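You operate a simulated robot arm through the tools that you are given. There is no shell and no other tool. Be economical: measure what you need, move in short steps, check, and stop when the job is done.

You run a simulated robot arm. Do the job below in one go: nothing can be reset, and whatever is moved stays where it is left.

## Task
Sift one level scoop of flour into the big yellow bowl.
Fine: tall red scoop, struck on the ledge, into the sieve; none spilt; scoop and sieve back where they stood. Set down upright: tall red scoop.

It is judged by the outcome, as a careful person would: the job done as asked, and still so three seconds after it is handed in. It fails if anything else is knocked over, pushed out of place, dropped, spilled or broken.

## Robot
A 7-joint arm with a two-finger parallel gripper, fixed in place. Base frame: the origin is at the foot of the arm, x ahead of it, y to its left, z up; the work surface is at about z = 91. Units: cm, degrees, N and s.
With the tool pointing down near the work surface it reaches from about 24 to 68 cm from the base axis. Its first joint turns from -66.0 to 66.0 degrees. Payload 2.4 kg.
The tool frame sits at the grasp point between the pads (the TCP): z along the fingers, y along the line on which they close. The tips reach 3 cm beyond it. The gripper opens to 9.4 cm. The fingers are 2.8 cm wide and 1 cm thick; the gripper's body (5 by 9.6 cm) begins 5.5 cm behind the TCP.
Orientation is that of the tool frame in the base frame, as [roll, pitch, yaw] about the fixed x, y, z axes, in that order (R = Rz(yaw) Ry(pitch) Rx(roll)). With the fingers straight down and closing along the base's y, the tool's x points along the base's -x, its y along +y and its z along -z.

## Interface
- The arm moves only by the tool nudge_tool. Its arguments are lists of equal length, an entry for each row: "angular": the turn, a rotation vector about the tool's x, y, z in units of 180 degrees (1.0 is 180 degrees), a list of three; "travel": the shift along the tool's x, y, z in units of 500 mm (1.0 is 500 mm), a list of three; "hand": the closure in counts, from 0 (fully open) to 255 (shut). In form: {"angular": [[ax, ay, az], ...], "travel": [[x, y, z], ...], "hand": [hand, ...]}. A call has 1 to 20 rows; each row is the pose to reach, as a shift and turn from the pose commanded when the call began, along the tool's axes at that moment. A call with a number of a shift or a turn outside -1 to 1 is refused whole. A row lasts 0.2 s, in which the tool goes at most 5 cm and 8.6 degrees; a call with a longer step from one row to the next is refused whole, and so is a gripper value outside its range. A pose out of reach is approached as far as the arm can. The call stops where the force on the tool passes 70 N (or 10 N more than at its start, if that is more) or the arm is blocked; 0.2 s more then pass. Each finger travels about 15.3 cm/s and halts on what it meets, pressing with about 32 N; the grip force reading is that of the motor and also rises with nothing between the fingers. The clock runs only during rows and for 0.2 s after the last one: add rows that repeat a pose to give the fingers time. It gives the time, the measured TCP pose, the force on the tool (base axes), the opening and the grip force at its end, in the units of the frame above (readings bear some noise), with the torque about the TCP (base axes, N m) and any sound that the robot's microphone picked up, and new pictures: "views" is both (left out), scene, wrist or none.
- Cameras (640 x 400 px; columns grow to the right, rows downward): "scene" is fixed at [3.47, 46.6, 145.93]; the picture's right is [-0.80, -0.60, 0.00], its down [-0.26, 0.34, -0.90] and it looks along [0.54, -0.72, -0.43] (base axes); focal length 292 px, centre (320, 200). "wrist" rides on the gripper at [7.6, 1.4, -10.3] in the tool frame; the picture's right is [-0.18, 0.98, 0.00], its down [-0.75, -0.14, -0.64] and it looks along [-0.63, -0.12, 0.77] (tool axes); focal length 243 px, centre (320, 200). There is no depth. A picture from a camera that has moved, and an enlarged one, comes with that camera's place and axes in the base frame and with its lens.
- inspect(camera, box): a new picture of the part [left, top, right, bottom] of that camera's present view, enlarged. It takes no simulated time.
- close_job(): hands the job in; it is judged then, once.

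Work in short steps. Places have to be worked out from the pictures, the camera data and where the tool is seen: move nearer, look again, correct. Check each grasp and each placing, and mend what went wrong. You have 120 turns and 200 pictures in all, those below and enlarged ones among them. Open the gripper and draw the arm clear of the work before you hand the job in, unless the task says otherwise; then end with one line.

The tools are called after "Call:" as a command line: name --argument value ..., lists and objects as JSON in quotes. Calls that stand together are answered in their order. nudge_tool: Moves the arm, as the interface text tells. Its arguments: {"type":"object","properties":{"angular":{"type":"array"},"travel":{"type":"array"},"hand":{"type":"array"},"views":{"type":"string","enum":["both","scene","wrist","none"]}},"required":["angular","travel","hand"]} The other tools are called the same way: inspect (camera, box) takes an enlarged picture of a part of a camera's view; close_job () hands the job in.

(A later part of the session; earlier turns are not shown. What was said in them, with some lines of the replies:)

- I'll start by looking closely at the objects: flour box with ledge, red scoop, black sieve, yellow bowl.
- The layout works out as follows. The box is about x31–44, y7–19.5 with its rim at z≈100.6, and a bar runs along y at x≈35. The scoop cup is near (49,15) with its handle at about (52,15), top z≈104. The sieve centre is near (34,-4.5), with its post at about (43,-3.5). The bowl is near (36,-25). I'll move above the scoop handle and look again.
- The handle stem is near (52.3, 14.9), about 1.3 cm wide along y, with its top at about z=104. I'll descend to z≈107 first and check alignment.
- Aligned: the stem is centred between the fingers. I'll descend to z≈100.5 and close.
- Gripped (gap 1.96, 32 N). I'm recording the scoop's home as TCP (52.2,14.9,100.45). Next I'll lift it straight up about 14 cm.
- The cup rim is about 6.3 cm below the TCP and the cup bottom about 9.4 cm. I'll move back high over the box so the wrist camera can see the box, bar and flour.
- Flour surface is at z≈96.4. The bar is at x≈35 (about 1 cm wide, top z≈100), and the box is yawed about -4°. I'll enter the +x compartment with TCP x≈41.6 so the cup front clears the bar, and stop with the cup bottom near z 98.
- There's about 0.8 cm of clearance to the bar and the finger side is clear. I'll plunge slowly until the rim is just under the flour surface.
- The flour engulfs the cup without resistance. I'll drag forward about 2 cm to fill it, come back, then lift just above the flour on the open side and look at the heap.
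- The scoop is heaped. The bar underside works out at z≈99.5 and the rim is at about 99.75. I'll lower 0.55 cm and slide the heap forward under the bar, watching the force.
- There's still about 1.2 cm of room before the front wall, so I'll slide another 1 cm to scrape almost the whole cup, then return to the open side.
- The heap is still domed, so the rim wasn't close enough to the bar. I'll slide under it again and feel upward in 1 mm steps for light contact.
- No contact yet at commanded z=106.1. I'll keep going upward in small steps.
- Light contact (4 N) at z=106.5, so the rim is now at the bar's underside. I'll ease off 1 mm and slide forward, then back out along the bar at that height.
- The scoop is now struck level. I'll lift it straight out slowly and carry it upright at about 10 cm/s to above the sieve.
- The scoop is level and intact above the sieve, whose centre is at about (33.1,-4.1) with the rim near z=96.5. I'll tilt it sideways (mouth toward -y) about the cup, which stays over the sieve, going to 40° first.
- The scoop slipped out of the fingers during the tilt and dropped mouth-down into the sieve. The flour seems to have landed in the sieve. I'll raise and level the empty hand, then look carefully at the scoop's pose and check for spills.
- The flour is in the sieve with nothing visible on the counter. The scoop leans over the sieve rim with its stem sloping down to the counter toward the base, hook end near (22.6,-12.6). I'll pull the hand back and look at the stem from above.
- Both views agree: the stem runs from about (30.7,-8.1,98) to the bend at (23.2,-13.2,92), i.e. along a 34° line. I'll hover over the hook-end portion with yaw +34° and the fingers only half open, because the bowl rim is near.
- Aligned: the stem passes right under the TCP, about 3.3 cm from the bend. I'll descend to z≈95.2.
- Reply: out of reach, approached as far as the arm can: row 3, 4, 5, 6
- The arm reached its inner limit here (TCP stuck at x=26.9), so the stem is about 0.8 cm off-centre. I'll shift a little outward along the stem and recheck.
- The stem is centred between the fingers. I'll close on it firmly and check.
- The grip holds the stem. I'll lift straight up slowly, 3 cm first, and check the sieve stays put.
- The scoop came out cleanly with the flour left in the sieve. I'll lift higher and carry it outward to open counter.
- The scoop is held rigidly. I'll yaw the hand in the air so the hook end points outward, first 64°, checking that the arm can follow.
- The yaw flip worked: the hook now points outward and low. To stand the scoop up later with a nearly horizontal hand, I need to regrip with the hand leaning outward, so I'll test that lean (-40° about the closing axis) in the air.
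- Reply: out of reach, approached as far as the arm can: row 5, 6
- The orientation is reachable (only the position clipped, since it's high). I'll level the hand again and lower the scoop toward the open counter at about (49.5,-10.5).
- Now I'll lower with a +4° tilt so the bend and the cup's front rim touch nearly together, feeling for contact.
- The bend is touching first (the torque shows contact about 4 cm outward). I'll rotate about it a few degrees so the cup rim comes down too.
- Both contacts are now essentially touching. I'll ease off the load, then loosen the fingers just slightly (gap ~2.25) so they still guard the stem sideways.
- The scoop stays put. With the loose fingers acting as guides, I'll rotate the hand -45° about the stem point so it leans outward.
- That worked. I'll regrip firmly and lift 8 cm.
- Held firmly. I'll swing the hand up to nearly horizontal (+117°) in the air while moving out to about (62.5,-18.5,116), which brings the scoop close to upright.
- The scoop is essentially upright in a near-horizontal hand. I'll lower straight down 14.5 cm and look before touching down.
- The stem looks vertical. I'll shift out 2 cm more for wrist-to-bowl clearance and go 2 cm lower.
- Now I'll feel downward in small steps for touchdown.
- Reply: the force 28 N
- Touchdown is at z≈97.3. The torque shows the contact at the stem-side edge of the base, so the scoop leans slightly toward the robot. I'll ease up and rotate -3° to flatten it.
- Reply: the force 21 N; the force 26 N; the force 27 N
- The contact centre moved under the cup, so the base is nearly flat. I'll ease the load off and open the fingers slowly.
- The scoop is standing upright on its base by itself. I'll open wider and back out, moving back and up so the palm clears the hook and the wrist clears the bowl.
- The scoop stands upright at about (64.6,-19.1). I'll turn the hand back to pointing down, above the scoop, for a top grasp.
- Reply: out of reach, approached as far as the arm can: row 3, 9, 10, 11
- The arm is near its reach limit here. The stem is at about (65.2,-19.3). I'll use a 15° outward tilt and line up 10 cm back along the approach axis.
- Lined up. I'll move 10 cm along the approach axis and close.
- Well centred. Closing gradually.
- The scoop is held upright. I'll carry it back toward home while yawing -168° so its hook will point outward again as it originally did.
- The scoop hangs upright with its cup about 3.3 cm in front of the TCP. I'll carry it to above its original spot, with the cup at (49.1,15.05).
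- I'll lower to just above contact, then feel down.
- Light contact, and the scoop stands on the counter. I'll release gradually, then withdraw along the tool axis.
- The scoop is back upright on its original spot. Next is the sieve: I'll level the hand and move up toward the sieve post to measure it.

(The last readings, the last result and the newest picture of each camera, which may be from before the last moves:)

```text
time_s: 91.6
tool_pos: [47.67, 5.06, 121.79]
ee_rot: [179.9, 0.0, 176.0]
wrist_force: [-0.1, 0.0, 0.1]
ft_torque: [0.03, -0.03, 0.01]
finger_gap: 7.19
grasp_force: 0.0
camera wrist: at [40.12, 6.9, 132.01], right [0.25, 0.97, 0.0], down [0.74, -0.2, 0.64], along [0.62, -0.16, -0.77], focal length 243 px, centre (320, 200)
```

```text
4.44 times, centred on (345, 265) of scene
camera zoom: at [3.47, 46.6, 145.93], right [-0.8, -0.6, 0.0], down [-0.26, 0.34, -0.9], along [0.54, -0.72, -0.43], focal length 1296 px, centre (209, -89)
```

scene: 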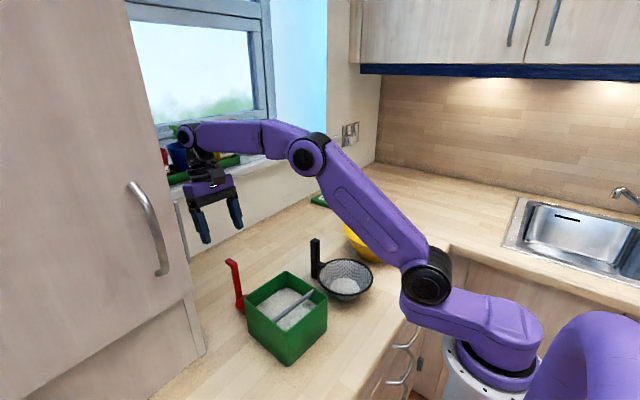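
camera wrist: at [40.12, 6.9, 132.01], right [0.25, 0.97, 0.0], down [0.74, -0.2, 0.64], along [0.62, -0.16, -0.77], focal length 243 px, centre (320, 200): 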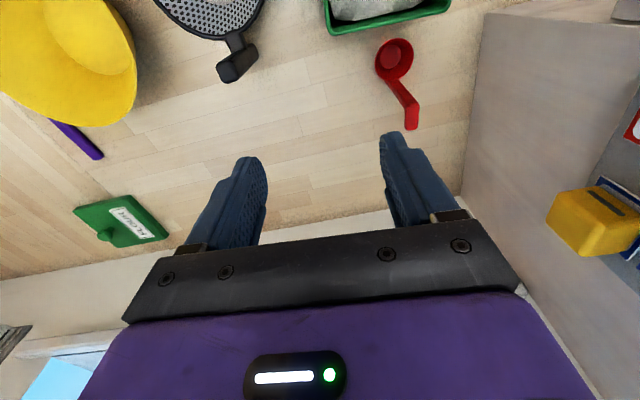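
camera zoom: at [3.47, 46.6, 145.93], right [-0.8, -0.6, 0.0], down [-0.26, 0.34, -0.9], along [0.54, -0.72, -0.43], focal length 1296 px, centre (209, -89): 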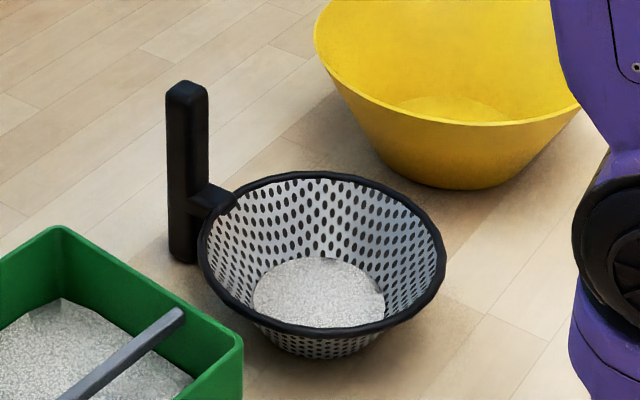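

Call:
nudge_tool --angular '[[0, 0, -0.0148], [0, 0, -0.0296], [0, 0, -0.0444], [0, 0, -0.0444], [0, 0, -0.0444]]' --travel '[[0.025, -0.0582, 0.03], [0.05, -0.1164, 0.06], [0.075, -0.1746, 0.11], [0.075, -0.1746, 0.19], [0.075, -0.1746, 0.19]]' --hand '[60, 60, 60, 60, 60]' --views "wrist"

Call:
inspect --camera "wrist" --box '[220, 0, 420, 200]'

```text
time_s: 92.8
tool_pos: [43.31, -3.44, 112.41]
ee_rot: [179.9, 0.0, -176.1]
wrist_force: [-0.9, -0.2, 0.4]
ft_torque: [0.0, 0.0, 0.04]
finger_gap: 7.19
grasp_force: 0.0
camera wrist: at [35.59, -2.5, 122.56], right [0.12, 0.99, 0.0], down [0.76, -0.09, 0.64], along [0.64, -0.07, -0.77], focal length 243 px, centre (320, 200)
```

wrist: 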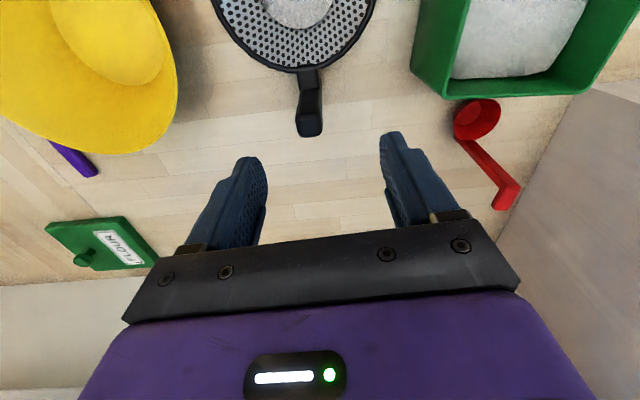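

```text
2.00 times, centred on (320, 100) of wrist
camera zoom: at [35.59, -2.5, 122.56], right [0.12, 0.99, 0.0], down [0.76, -0.09, 0.64], along [0.64, -0.07, -0.77], focal length 485 px, centre (320, 400)
```

zoom: 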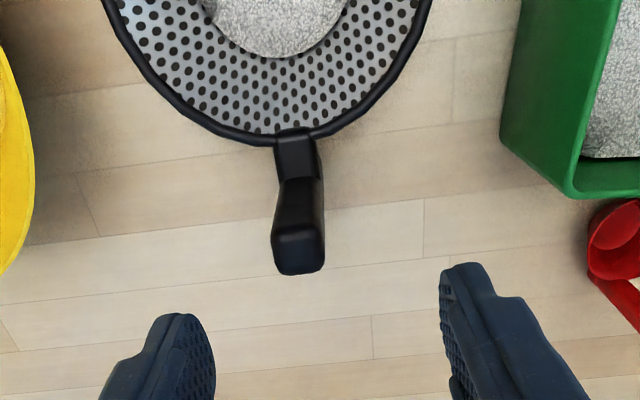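

The post centre is at about (43.5,-4.3) and 2.1 cm wide. I'll shift 0.9 cm in -y and descend to z=99, then check before closing.

Call:
nudge_tool --angular '[[0, 0, 0], [0, 0, 0], [0, 0, 0], [0, 0, 0], [0, 0, 0], [0, 0, 0]]' --travel '[[-0.0027, -0.0182, 0.0], [-0.0027, -0.0182, 0.07], [-0.0027, -0.0182, 0.14], [-0.0027, -0.0182, 0.21], [-0.0027, -0.0182, 0.268], [-0.0027, -0.0182, 0.268]]' --hand '[60, 60, 60, 60, 60, 60]' --views "wrist"

Call:
inspect --camera "scene" --box '[280, 210, 400, 310]'

```text
time_s: 94.2
tool_pos: [43.4, -4.17, 98.96]
ee_rot: [179.9, 0.0, -176.2]
wrist_force: [0.2, -0.5, -1.4]
ft_torque: [-0.04, 0.01, 0.03]
finger_gap: 7.17
grasp_force: 0.0
camera wrist: at [35.8, -3.41, 109.19], right [0.12, 0.99, 0.0], down [0.76, -0.09, 0.64], along [0.64, -0.07, -0.77], focal length 243 px, centre (320, 200)
```

wrist: 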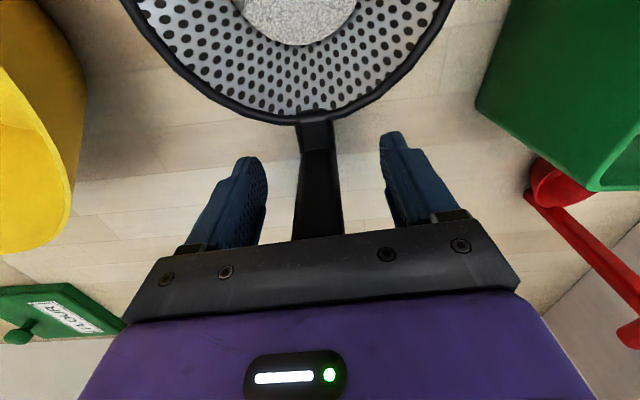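

```text
4.00 times, centred on (340, 260) of scene
camera zoom: at [3.47, 46.6, 145.93], right [-0.8, -0.6, 0.0], down [-0.26, 0.34, -0.9], along [0.54, -0.72, -0.43], focal length 1166 px, centre (240, -40)
```

zoom: 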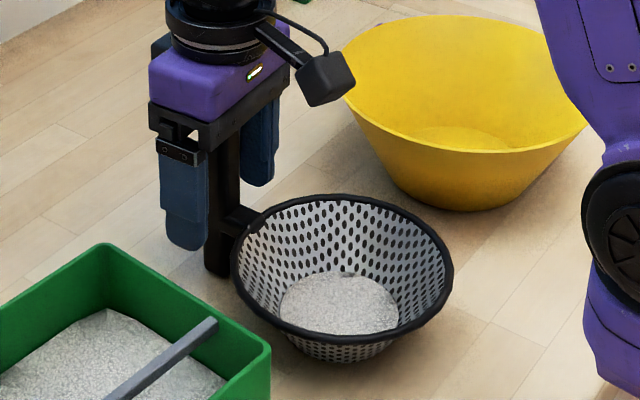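

The post is centred. I'm recording the sieve home as TCP ≈(43.45,-4.25,99.0). Closing gradually.

Call:
nudge_tool --angular '[[0, 0, 0], [0, 0, 0], [0, 0, 0], [0, 0, 0], [0, 0, 0], [0, 0, 0]]' --travel '[[0, 0, 0], [0, 0, 0], [0, 0, 0], [0, 0, 0], [0, 0, 0], [0, 0, 0]]' --hand '[120, 160, 180, 200, 255, 255]' --views "none"

Call:
nudge_tool --angular '[[0, 0, 0], [0, 0, 0], [0, 0, 0], [0, 0, 0]]' --travel '[[0, 0, -0.003], [0, 0, -0.01], [0, 0, -0.02], [0, 0, -0.02]]' --hand '[255, 255, 255, 255]' --views "wrist"

Call:
inspect --camera "scene" --box '[280, 210, 400, 310]'

```text
time_s: 95.6
tool_pos: [43.39, -4.24, 99.0]
ee_rot: [179.9, 0.0, -176.0]
wrist_force: [-0.5, 1.1, -0.6]
ft_torque: [0.05, 0.03, -0.04]
finger_gap: 2.56
grasp_force: 31.5
```

```text
time_s: 96.6
tool_pos: [43.51, -4.28, 99.93]
ee_rot: [179.9, 0.1, -176.1]
wrist_force: [-1.0, 0.3, -1.4]
ft_torque: [0.03, -0.09, -0.01]
finger_gap: 2.56
grasp_force: 32.1
camera wrist: at [35.81, -3.43, 110.2], right [0.12, 0.99, 0.0], down [0.76, -0.09, 0.64], along [0.64, -0.07, -0.77], focal length 243 px, centre (320, 200)
```

wrist: 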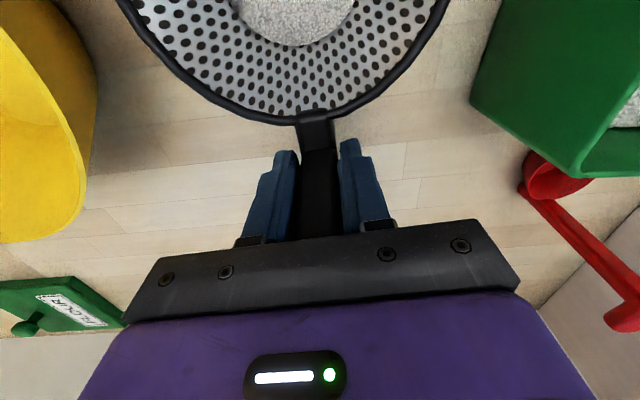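

```text
4.00 times, centred on (340, 260) of scene
camera zoom: at [3.47, 46.6, 145.93], right [-0.8, -0.6, 0.0], down [-0.26, 0.34, -0.9], along [0.54, -0.72, -0.43], focal length 1166 px, centre (240, -40)
```

zoom: 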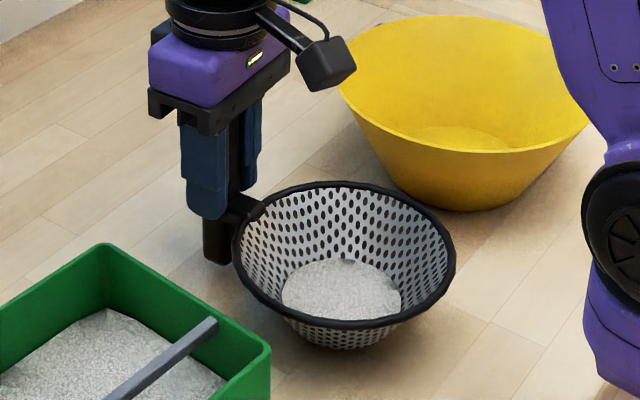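

The sieve is held level with the flour in it. I'll lift it smoothly and carry it slowly until it's centred above the bowl at (34.3,-24).

Call:
nudge_tool --angular '[[0, 0, 0], [0, 0, 0], [0, 0, 0], [0, 0, 0], [0, 0, 0], [0, 0, 0], [0, 0, 0], [0, 0, 0], [0, 0, 0], [0, 0, 0], [0, 0, 0], [0, 0, 0], [0, 0, 0], [0, 0, 0], [0, 0, 0], [0, 0, 0], [0, 0, 0], [0, 0, 0], [0, 0, 0], [0, 0, 0]]' --travel '[[0, 0, -0.01], [0, 0, -0.035], [0, 0, -0.07], [0, 0, -0.11], [0, 0, -0.15], [0, 0, -0.19], [0, 0, -0.22], [0.0, -0.005, -0.237], [0.0005, -0.02, -0.24], [0.001, -0.05, -0.24], [0.0015, -0.09, -0.24], [0.002, -0.135, -0.24], [0.0025, -0.18, -0.24], [0.003, -0.225, -0.24], [0.0035, -0.27, -0.24], [0.004, -0.315, -0.24], [0.0045, -0.355, -0.24], [0.005, -0.38, -0.24], [0.005, -0.396, -0.24], [0.005, -0.4016, -0.24]]' --hand '[255, 255, 255, 255, 255, 255, 255, 255, 255, 255, 255, 255, 255, 255, 255, 255, 255, 255, 255, 255]'

Call:
inspect --camera "scene" --box '[300, 170, 440, 310]'

```text
time_s: 100.8
tool_pos: [44.74, -24.47, 111.89]
ee_rot: [179.9, 0.0, -176.2]
wrist_force: [0.3, 0.1, -1.6]
ft_torque: [0.01, -0.04, 0.02]
finger_gap: 2.55
grasp_force: 32.4
camera wrist: at [36.92, -23.61, 122.14], right [0.12, 0.99, 0.0], down [0.76, -0.09, 0.64], along [0.64, -0.07, -0.77], focal length 243 px, centre (320, 200)
```

scene: 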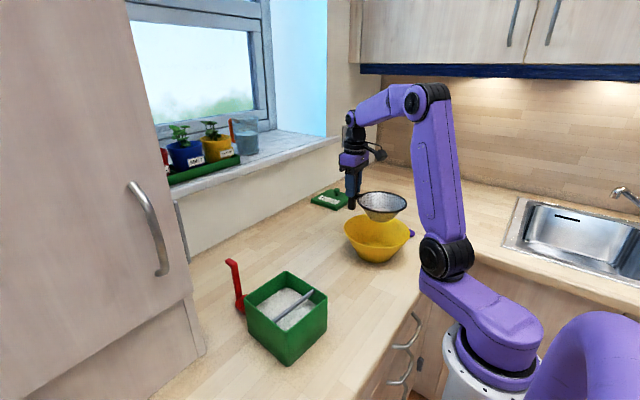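
wrist: 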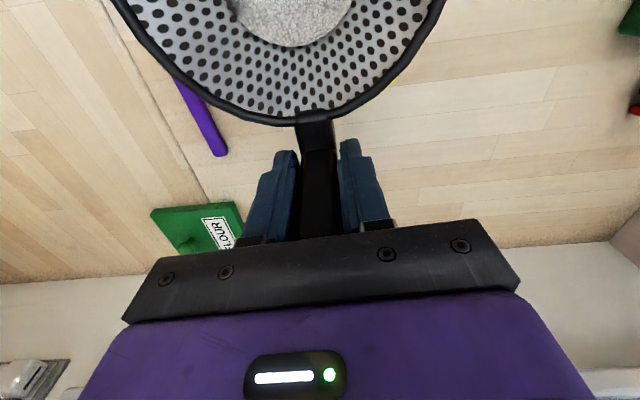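

```text
2.86 times, centred on (370, 240) of scene
camera zoom: at [3.47, 46.6, 145.93], right [-0.8, -0.6, 0.0], down [-0.26, 0.34, -0.9], along [0.54, -0.72, -0.43], focal length 833 px, centre (177, 86)
```

zoom: 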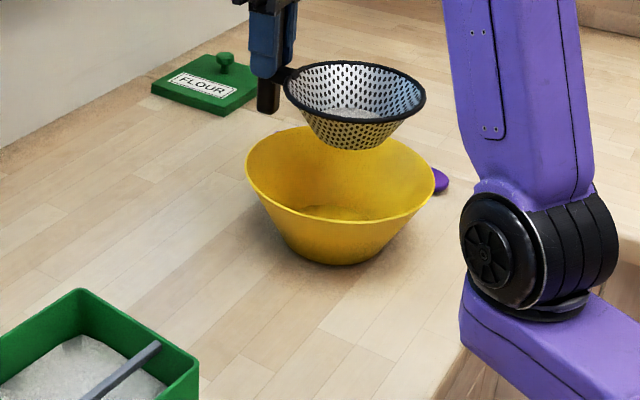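

The sieve is concentric with the bowl to about 1 cm. I'll lower 2 cm (bottom at z≈102, rim at about 99) and shake gently along y.

Call:
nudge_tool --angular '[[0, 0, 0], [0, 0, 0], [0, 0, 0], [0, 0, 0], [0, 0, 0], [0, 0, 0], [0, 0, 0], [0, 0, 0], [0, 0, 0], [0, 0, 0], [0, 0, 0], [0, 0, 0], [0, 0, 0], [0, 0, 0]]' --travel '[[0, 0, 0.015], [0, 0, 0.035], [0, 0, 0.04], [0, 0.015, 0.04], [0, -0.015, 0.04], [0, 0.015, 0.04], [0, -0.015, 0.04], [0, 0.015, 0.04], [0, -0.015, 0.04], [0, 0.015, 0.04], [0, -0.015, 0.04], [0, 0.015, 0.04], [0, 0, 0.04], [0, 0, 0.04]]' --hand '[255, 255, 255, 255, 255, 255, 255, 255, 255, 255, 255, 255, 255, 255]' --views "none"

Call:
inspect --camera "scene" --box '[320, 180, 440, 280]'

Call:
inspect --camera "wrist" --box '[200, 0, 440, 180]'

```text
time_s: 103.8
tool_pos: [44.9, -24.51, 109.94]
ee_rot: [179.9, 0.0, -176.1]
wrist_force: [-0.1, 0.3, -0.9]
ft_torque: [0.02, -0.05, 0.02]
finger_gap: 2.59
grasp_force: 31.7
```

```text
4.00 times, centred on (380, 230) of scene
camera zoom: at [3.47, 46.6, 145.93], right [-0.8, -0.6, 0.0], down [-0.26, 0.34, -0.9], along [0.54, -0.72, -0.43], focal length 1166 px, centre (80, 80)
```

zoom: 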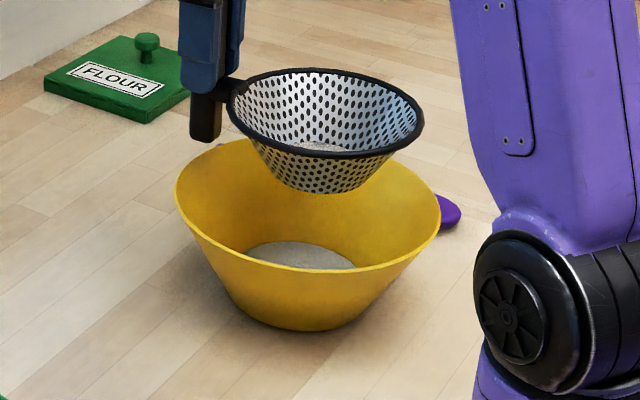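

```text
2.22 times, centred on (320, 90) of wrist
camera zoom: at [36.99, -23.61, 120.13], right [0.12, 0.99, 0.0], down [0.76, -0.09, 0.64], along [0.64, -0.07, -0.77], focal length 539 px, centre (320, 444)
```

zoom: 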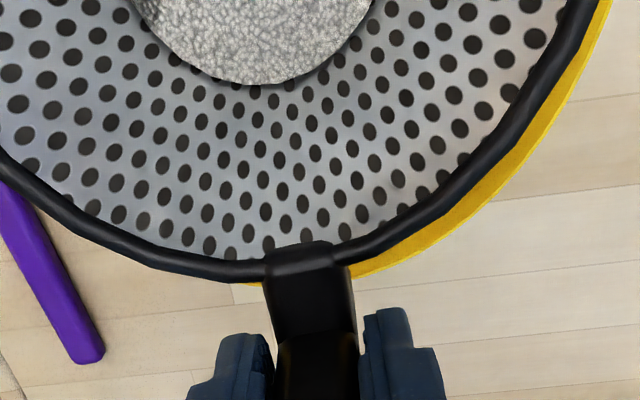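

Flour is falling neatly into the bowl, with more still in the sieve. I'll continue shaking.

Call:
nudge_tool --angular '[[0, 0, 0], [0, 0, 0], [0, 0, 0], [0, 0, 0], [0, 0, 0], [0, 0, 0], [0, 0, 0], [0, 0, 0], [0, 0, 0], [0, 0, 0], [0, 0, 0], [0, 0, 0], [0, 0, 0], [0, 0, 0], [0, 0, 0], [0, 0, 0], [0, 0, 0], [0, 0, 0], [0, 0, 0], [0, 0, 0]]' --travel '[[0, 0.015, 0], [0, -0.015, 0], [0, 0.015, 0], [0, -0.015, 0], [0, 0.015, 0], [0, -0.015, 0], [0, 0.015, 0], [0, -0.015, 0], [0, 0.015, 0], [0, -0.015, 0], [0, 0.015, 0], [0, -0.015, 0], [0, 0.015, 0], [0, -0.015, 0], [0, 0.015, 0], [0, -0.015, 0], [0, 0.015, 0], [0, -0.015, 0], [0, 0, 0], [0, 0, 0]]' --hand '[255, 255, 255, 255, 255, 255, 255, 255, 255, 255, 255, 255, 255, 255, 255, 255, 255, 255, 255, 255]' --views "none"

Call:
nudge_tool --angular '[[0, 0, 0], [0, 0, 0], [0, 0, 0], [0, 0, 0], [0, 0, 0], [0, 0, 0], [0, 0, 0], [0, 0, 0], [0, 0, 0], [0, 0, 0], [0, 0, 0], [0, 0, 0], [0, 0, 0], [0, 0, 0], [0, 0, 0], [0, 0, 0], [0, 0, 0], [0, 0, 0], [0, 0, 0], [0, 0, 0]]' --travel '[[0, 0.015, 0], [0, -0.015, 0], [0, 0.015, 0], [0, -0.015, 0], [0, 0.015, 0], [0, -0.015, 0], [0, 0.015, 0], [0, -0.015, 0], [0, 0.015, 0], [0, -0.015, 0], [0, 0.015, 0], [0, -0.015, 0], [0, 0.015, 0], [0, -0.015, 0], [0, 0.015, 0], [0, -0.015, 0], [0, 0.015, 0], [0, -0.015, 0], [0, 0, 0], [0, 0, 0]]' --hand '[255, 255, 255, 255, 255, 255, 255, 255, 255, 255, 255, 255, 255, 255, 255, 255, 255, 255, 255, 255]' --views "none"

Call:
inspect --camera "scene" --box '[320, 180, 440, 280]'

Call:
inspect --camera "wrist" --box '[200, 0, 440, 180]'

```text
time_s: 108.0
tool_pos: [44.6, -24.18, 109.91]
ee_rot: [179.9, 0.0, -176.1]
wrist_force: [-0.2, -0.6, -1.6]
ft_torque: [0.0, -0.06, -0.02]
finger_gap: 2.58
grasp_force: 31.7
```

```text
time_s: 112.2
tool_pos: [44.66, -24.34, 109.98]
ee_rot: [179.9, 0.0, -176.2]
wrist_force: [0.0, 0.0, -0.9]
ft_torque: [-0.04, -0.04, -0.01]
finger_gap: 2.54
grasp_force: 32.0
```

```text
4.00 times, centred on (380, 230) of scene
camera zoom: at [3.47, 46.6, 145.93], right [-0.8, -0.6, 0.0], down [-0.26, 0.34, -0.9], along [0.54, -0.72, -0.43], focal length 1166 px, centre (80, 80)
```

zoom: 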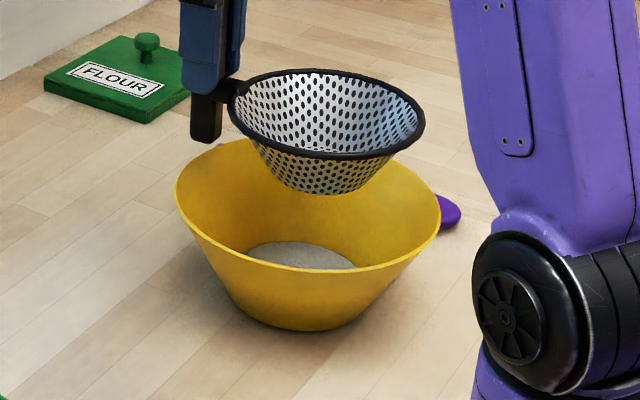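

```text
2.22 times, centred on (320, 90) of wrist
camera zoom: at [36.85, -23.52, 120.13], right [0.12, 0.99, 0.0], down [0.76, -0.09, 0.64], along [0.64, -0.07, -0.77], focal length 539 px, centre (320, 444)
```

zoom: 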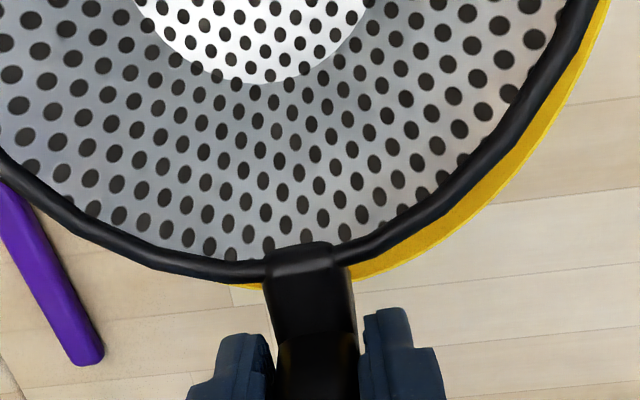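

The sieve is now empty. I'll shake a few more times for residue, then carry the sieve back to above its home spot.

Call:
nudge_tool --angular '[[0, 0, 0], [0, 0, 0], [0, 0, 0], [0, 0, 0], [0, 0, 0], [0, 0, 0], [0, 0, 0], [0, 0, 0], [0, 0, 0], [0, 0, 0]]' --travel '[[0, 0.015, 0], [0, -0.015, 0], [0, 0.015, 0], [0, -0.015, 0], [0, 0.015, 0], [0, -0.015, 0], [0, 0.015, 0], [0, 0, 0], [0, 0, 0], [0, 0, 0]]' --hand '[255, 255, 255, 255, 255, 255, 255, 255, 255, 255]' --views "none"

Call:
nudge_tool --angular '[[0, 0, 0], [0, 0, 0], [0, 0, 0], [0, 0, 0], [0, 0, 0], [0, 0, 0], [0, 0, 0], [0, 0, 0], [0, 0, 0], [0, 0, 0], [0, 0, 0], [0, 0, 0], [0, 0, 0], [0, 0, 0], [0, 0, 0], [0, 0, 0], [0, 0, 0], [0, 0, 0], [0, 0, 0], [0, 0, 0]]' --travel '[[0, 0, -0.02], [0, 0, -0.04], [0, 0.02, -0.04], [-0.0005, 0.06, -0.04], [-0.001, 0.11, -0.04], [-0.0015, 0.16, -0.04], [-0.002, 0.21, -0.04], [-0.003, 0.26, -0.04], [-0.004, 0.31, -0.04], [-0.0045, 0.355, -0.04], [-0.005, 0.385, -0.04], [-0.005, 0.4016, -0.04], [-0.005, 0.4016, -0.02], [-0.005, 0.4016, 0.03], [-0.005, 0.4016, 0.08], [-0.005, 0.4016, 0.13], [-0.005, 0.4016, 0.17], [-0.005, 0.4016, 0.195], [-0.005, 0.4016, 0.205], [-0.005, 0.4016, 0.205]]' --hand '[255, 255, 255, 255, 255, 255, 255, 255, 255, 255, 255, 255, 255, 255, 255, 255, 255, 255, 255, 255]'

Call:
inspect --camera "scene" --box '[280, 210, 400, 310]'

```text
time_s: 114.4
tool_pos: [44.71, -24.36, 109.89]
ee_rot: [179.9, 0.0, -176.1]
wrist_force: [-0.9, 0.3, -2.0]
ft_torque: [-0.01, -0.04, -0.02]
finger_gap: 2.57
grasp_force: 31.9
```

```text
time_s: 118.6
tool_pos: [43.63, -4.22, 99.62]
ee_rot: [179.9, 0.0, -176.1]
wrist_force: [-0.2, -0.7, -0.6]
ft_torque: [0.05, -0.11, 0.02]
finger_gap: 2.56
grasp_force: 32.3
camera wrist: at [35.81, -3.47, 109.9], right [0.12, 0.99, 0.0], down [0.76, -0.09, 0.64], along [0.64, -0.07, -0.77], focal length 243 px, centre (320, 200)
```

scene: 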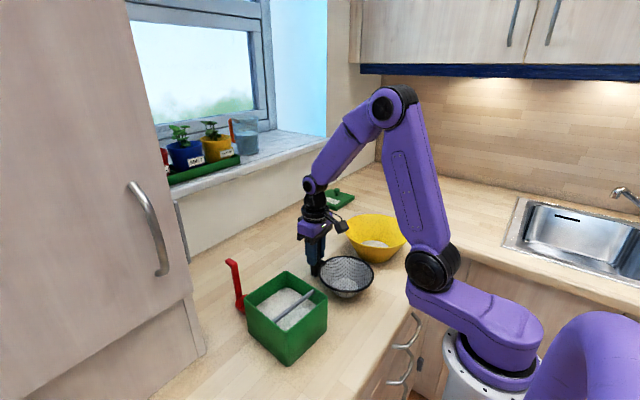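
wrist: 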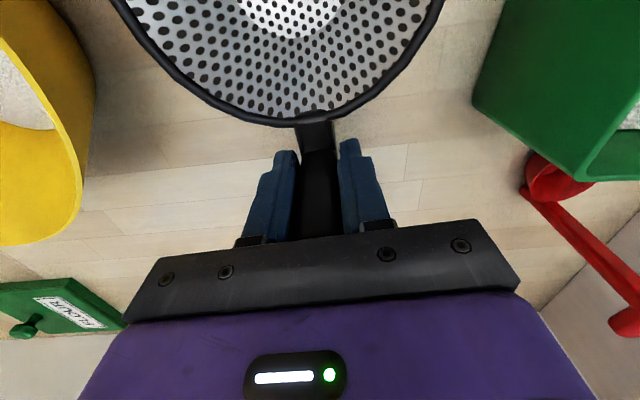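

```text
4.00 times, centred on (340, 260) of scene
camera zoom: at [3.47, 46.6, 145.93], right [-0.8, -0.6, 0.0], down [-0.26, 0.34, -0.9], along [0.54, -0.72, -0.43], focal length 1166 px, centre (240, -40)
```

zoom: 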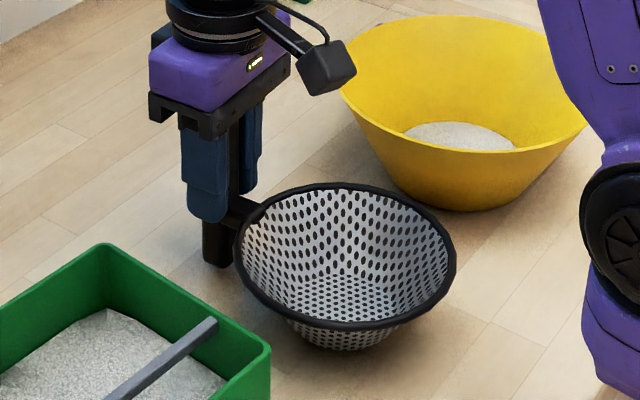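

Flour is in the bowl, the sieve is empty and poised above its home. I'll lower to contact gently.

Call:
nudge_tool --angular '[[0, 0, 0], [0, 0, 0], [0, 0, 0]]' --travel '[[0, 0, 0.006], [0, 0, 0.011], [0, 0, 0.011]]' --hand '[255, 255, 255]' --views "none"

Call:
nudge_tool --angular '[[0, 0, 0], [0, 0, 0]]' --travel '[[0, 0, 0.003], [0, 0, 0.003]]' --hand '[255, 255]' --views "none"

```text
time_s: 119.4
tool_pos: [43.55, -4.29, 99.17]
ee_rot: [179.9, 0.0, -176.1]
wrist_force: [-0.5, 0.0, -0.9]
ft_torque: [-0.02, -0.08, -0.03]
finger_gap: 2.54
grasp_force: 32.0
```

```text
time_s: 120.0
tool_pos: [43.52, -4.33, 98.96]
ee_rot: [179.9, 0.1, -176.0]
wrist_force: [1.4, 0.3, 12.4]
ft_torque: [-0.14, 0.85, -0.02]
finger_gap: 2.56
grasp_force: 31.6
```

Contact made (12 N). I'll ease up slightly, release gradually, and withdraw straight up.

Call:
nudge_tool --angular '[[0, 0, 0], [0, 0, 0], [0, 0, 0], [0, 0, 0], [0, 0, 0], [0, 0, 0], [0, 0, 0], [0, 0, 0], [0, 0, 0], [0, 0, 0], [0, 0, 0]]' --travel '[[0, 0, -0.001], [0, 0, -0.001], [0, 0, -0.001], [0, 0, -0.001], [0, 0, -0.001], [0, 0, -0.05], [0, 0, -0.12], [0, 0, -0.2], [0, 0, -0.28], [0, 0, -0.36], [0, 0, -0.36]]' --hand '[230, 195, 170, 120, 60, 60, 60, 60, 60, 60, 60]'

Call:
inspect --camera "scene" --box '[200, 180, 440, 370]'

Call:
inspect --camera "scene" --box '[290, 210, 420, 310]'

```text
time_s: 122.4
tool_pos: [43.49, -4.31, 117.0]
ee_rot: [179.9, 0.0, -176.2]
wrist_force: [-0.4, -0.8, 1.1]
ft_torque: [0.01, 0.0, 0.02]
finger_gap: 7.17
grasp_force: 0.0
camera wrist: at [35.76, -3.52, 127.23], right [0.12, 0.99, 0.0], down [0.76, -0.09, 0.64], along [0.64, -0.07, -0.77], focal length 243 px, centre (320, 200)
```

scene: 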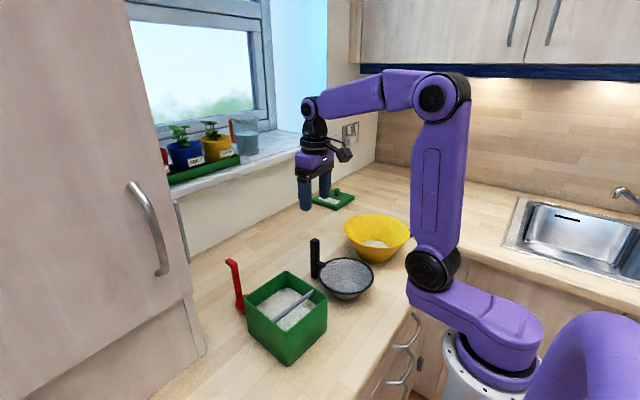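
wrist: 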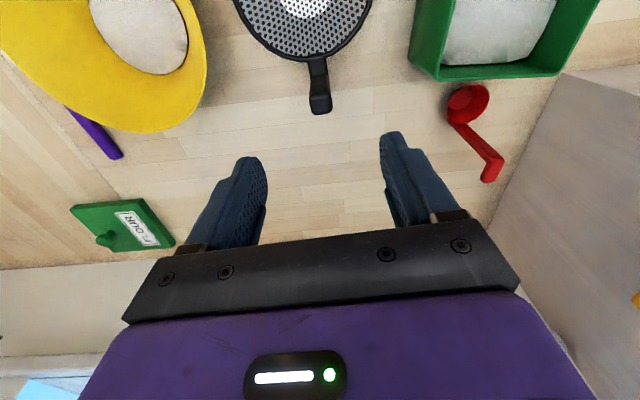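

```text
2.11 times, centred on (320, 275) of scene
camera zoom: at [3.47, 46.6, 145.93], right [-0.8, -0.6, 0.0], down [-0.26, 0.34, -0.9], along [0.54, -0.72, -0.43], focal length 614 px, centre (320, 42)
```

zoom: 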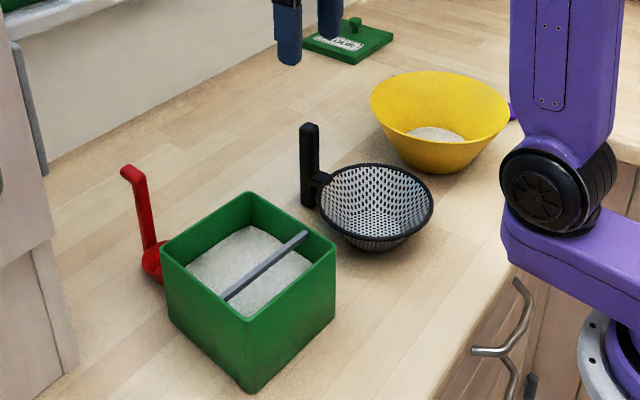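

```text
4.00 times, centred on (355, 260) of scene
camera zoom: at [3.47, 46.6, 145.93], right [-0.8, -0.6, 0.0], down [-0.26, 0.34, -0.9], along [0.54, -0.72, -0.43], focal length 1166 px, centre (180, -40)
```

zoom: 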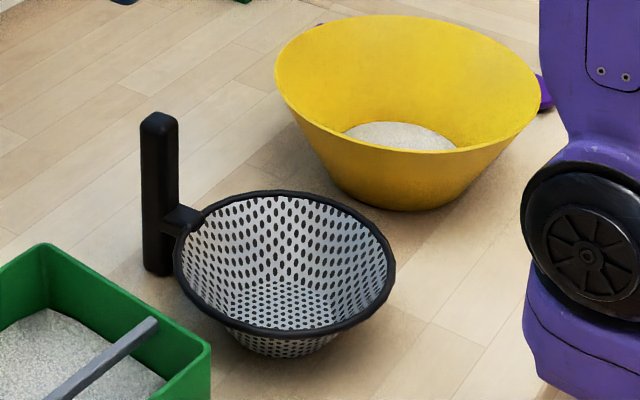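

Everything matches the original layout: scoop upright, sieve standing empty, flour in the bowl, clean counter. I'll raise the arm clear with the gripper open and take a last look.

Call:
nudge_tool --angular '[[0, 0, 0], [0, 0, 0], [0, 0, 0], [0, 0, 0], [0, 0, 0]]' --travel '[[0, 0, -0.06], [0, 0, -0.12], [0, 0, -0.18], [0, 0, -0.24], [0, 0, -0.24]]' --hand '[0, 0, 0, 0, 0]'

Call:
inspect --camera "wrist" --box '[60, 0, 560, 200]'

```text
time_s: 123.6
tool_pos: [43.61, -4.32, 128.98]
ee_rot: [179.9, 0.0, -176.1]
wrist_force: [0.9, -0.5, -0.6]
ft_torque: [0.01, -0.01, 0.03]
finger_gap: 9.41
grasp_force: 0.1
camera wrist: at [35.82, -3.55, 139.24], right [0.12, 0.99, 0.0], down [0.76, -0.09, 0.64], along [0.64, -0.07, -0.77], focal length 243 px, centre (320, 200)
```

scene: 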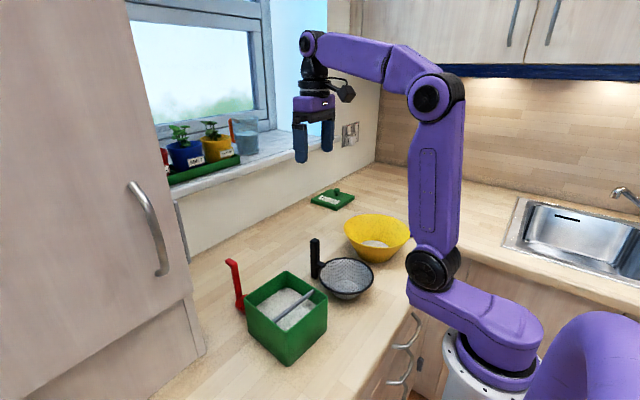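
wrist: 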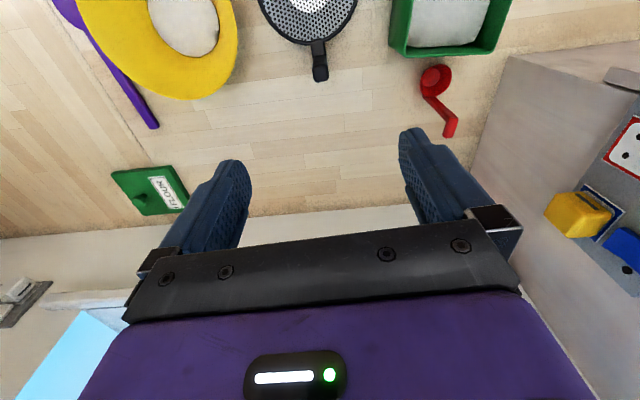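

```text
1.28 times, centred on (310, 100) of wrist
camera zoom: at [35.82, -3.55, 139.24], right [0.12, 0.99, 0.0], down [0.76, -0.09, 0.64], along [0.64, -0.07, -0.77], focal length 311 px, centre (333, 328)
```

zoom: 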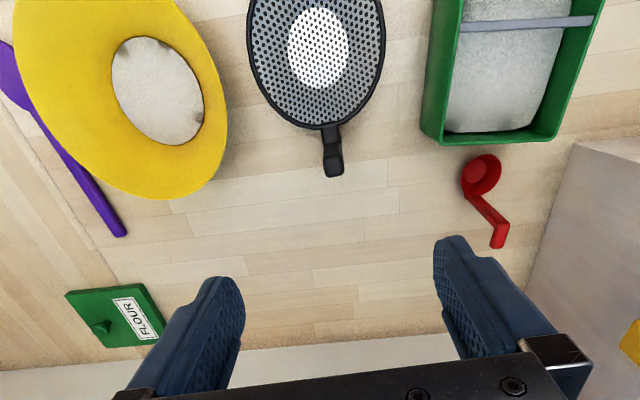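

The counter is clean, everything is in place and the arm is clear, so I'm handing the job in.

Call:
close_job

```text
The job is handed in.
```

One level scoop of flour, struck on the ledge, is sifted into the big yellow bowl with no spill visible; the scoop slipped from the gripper while I was pouring and fell into the sieve along with its flour, but I recovered it, and it is back upright on its spot with the sieve within about 3 mm of its own.
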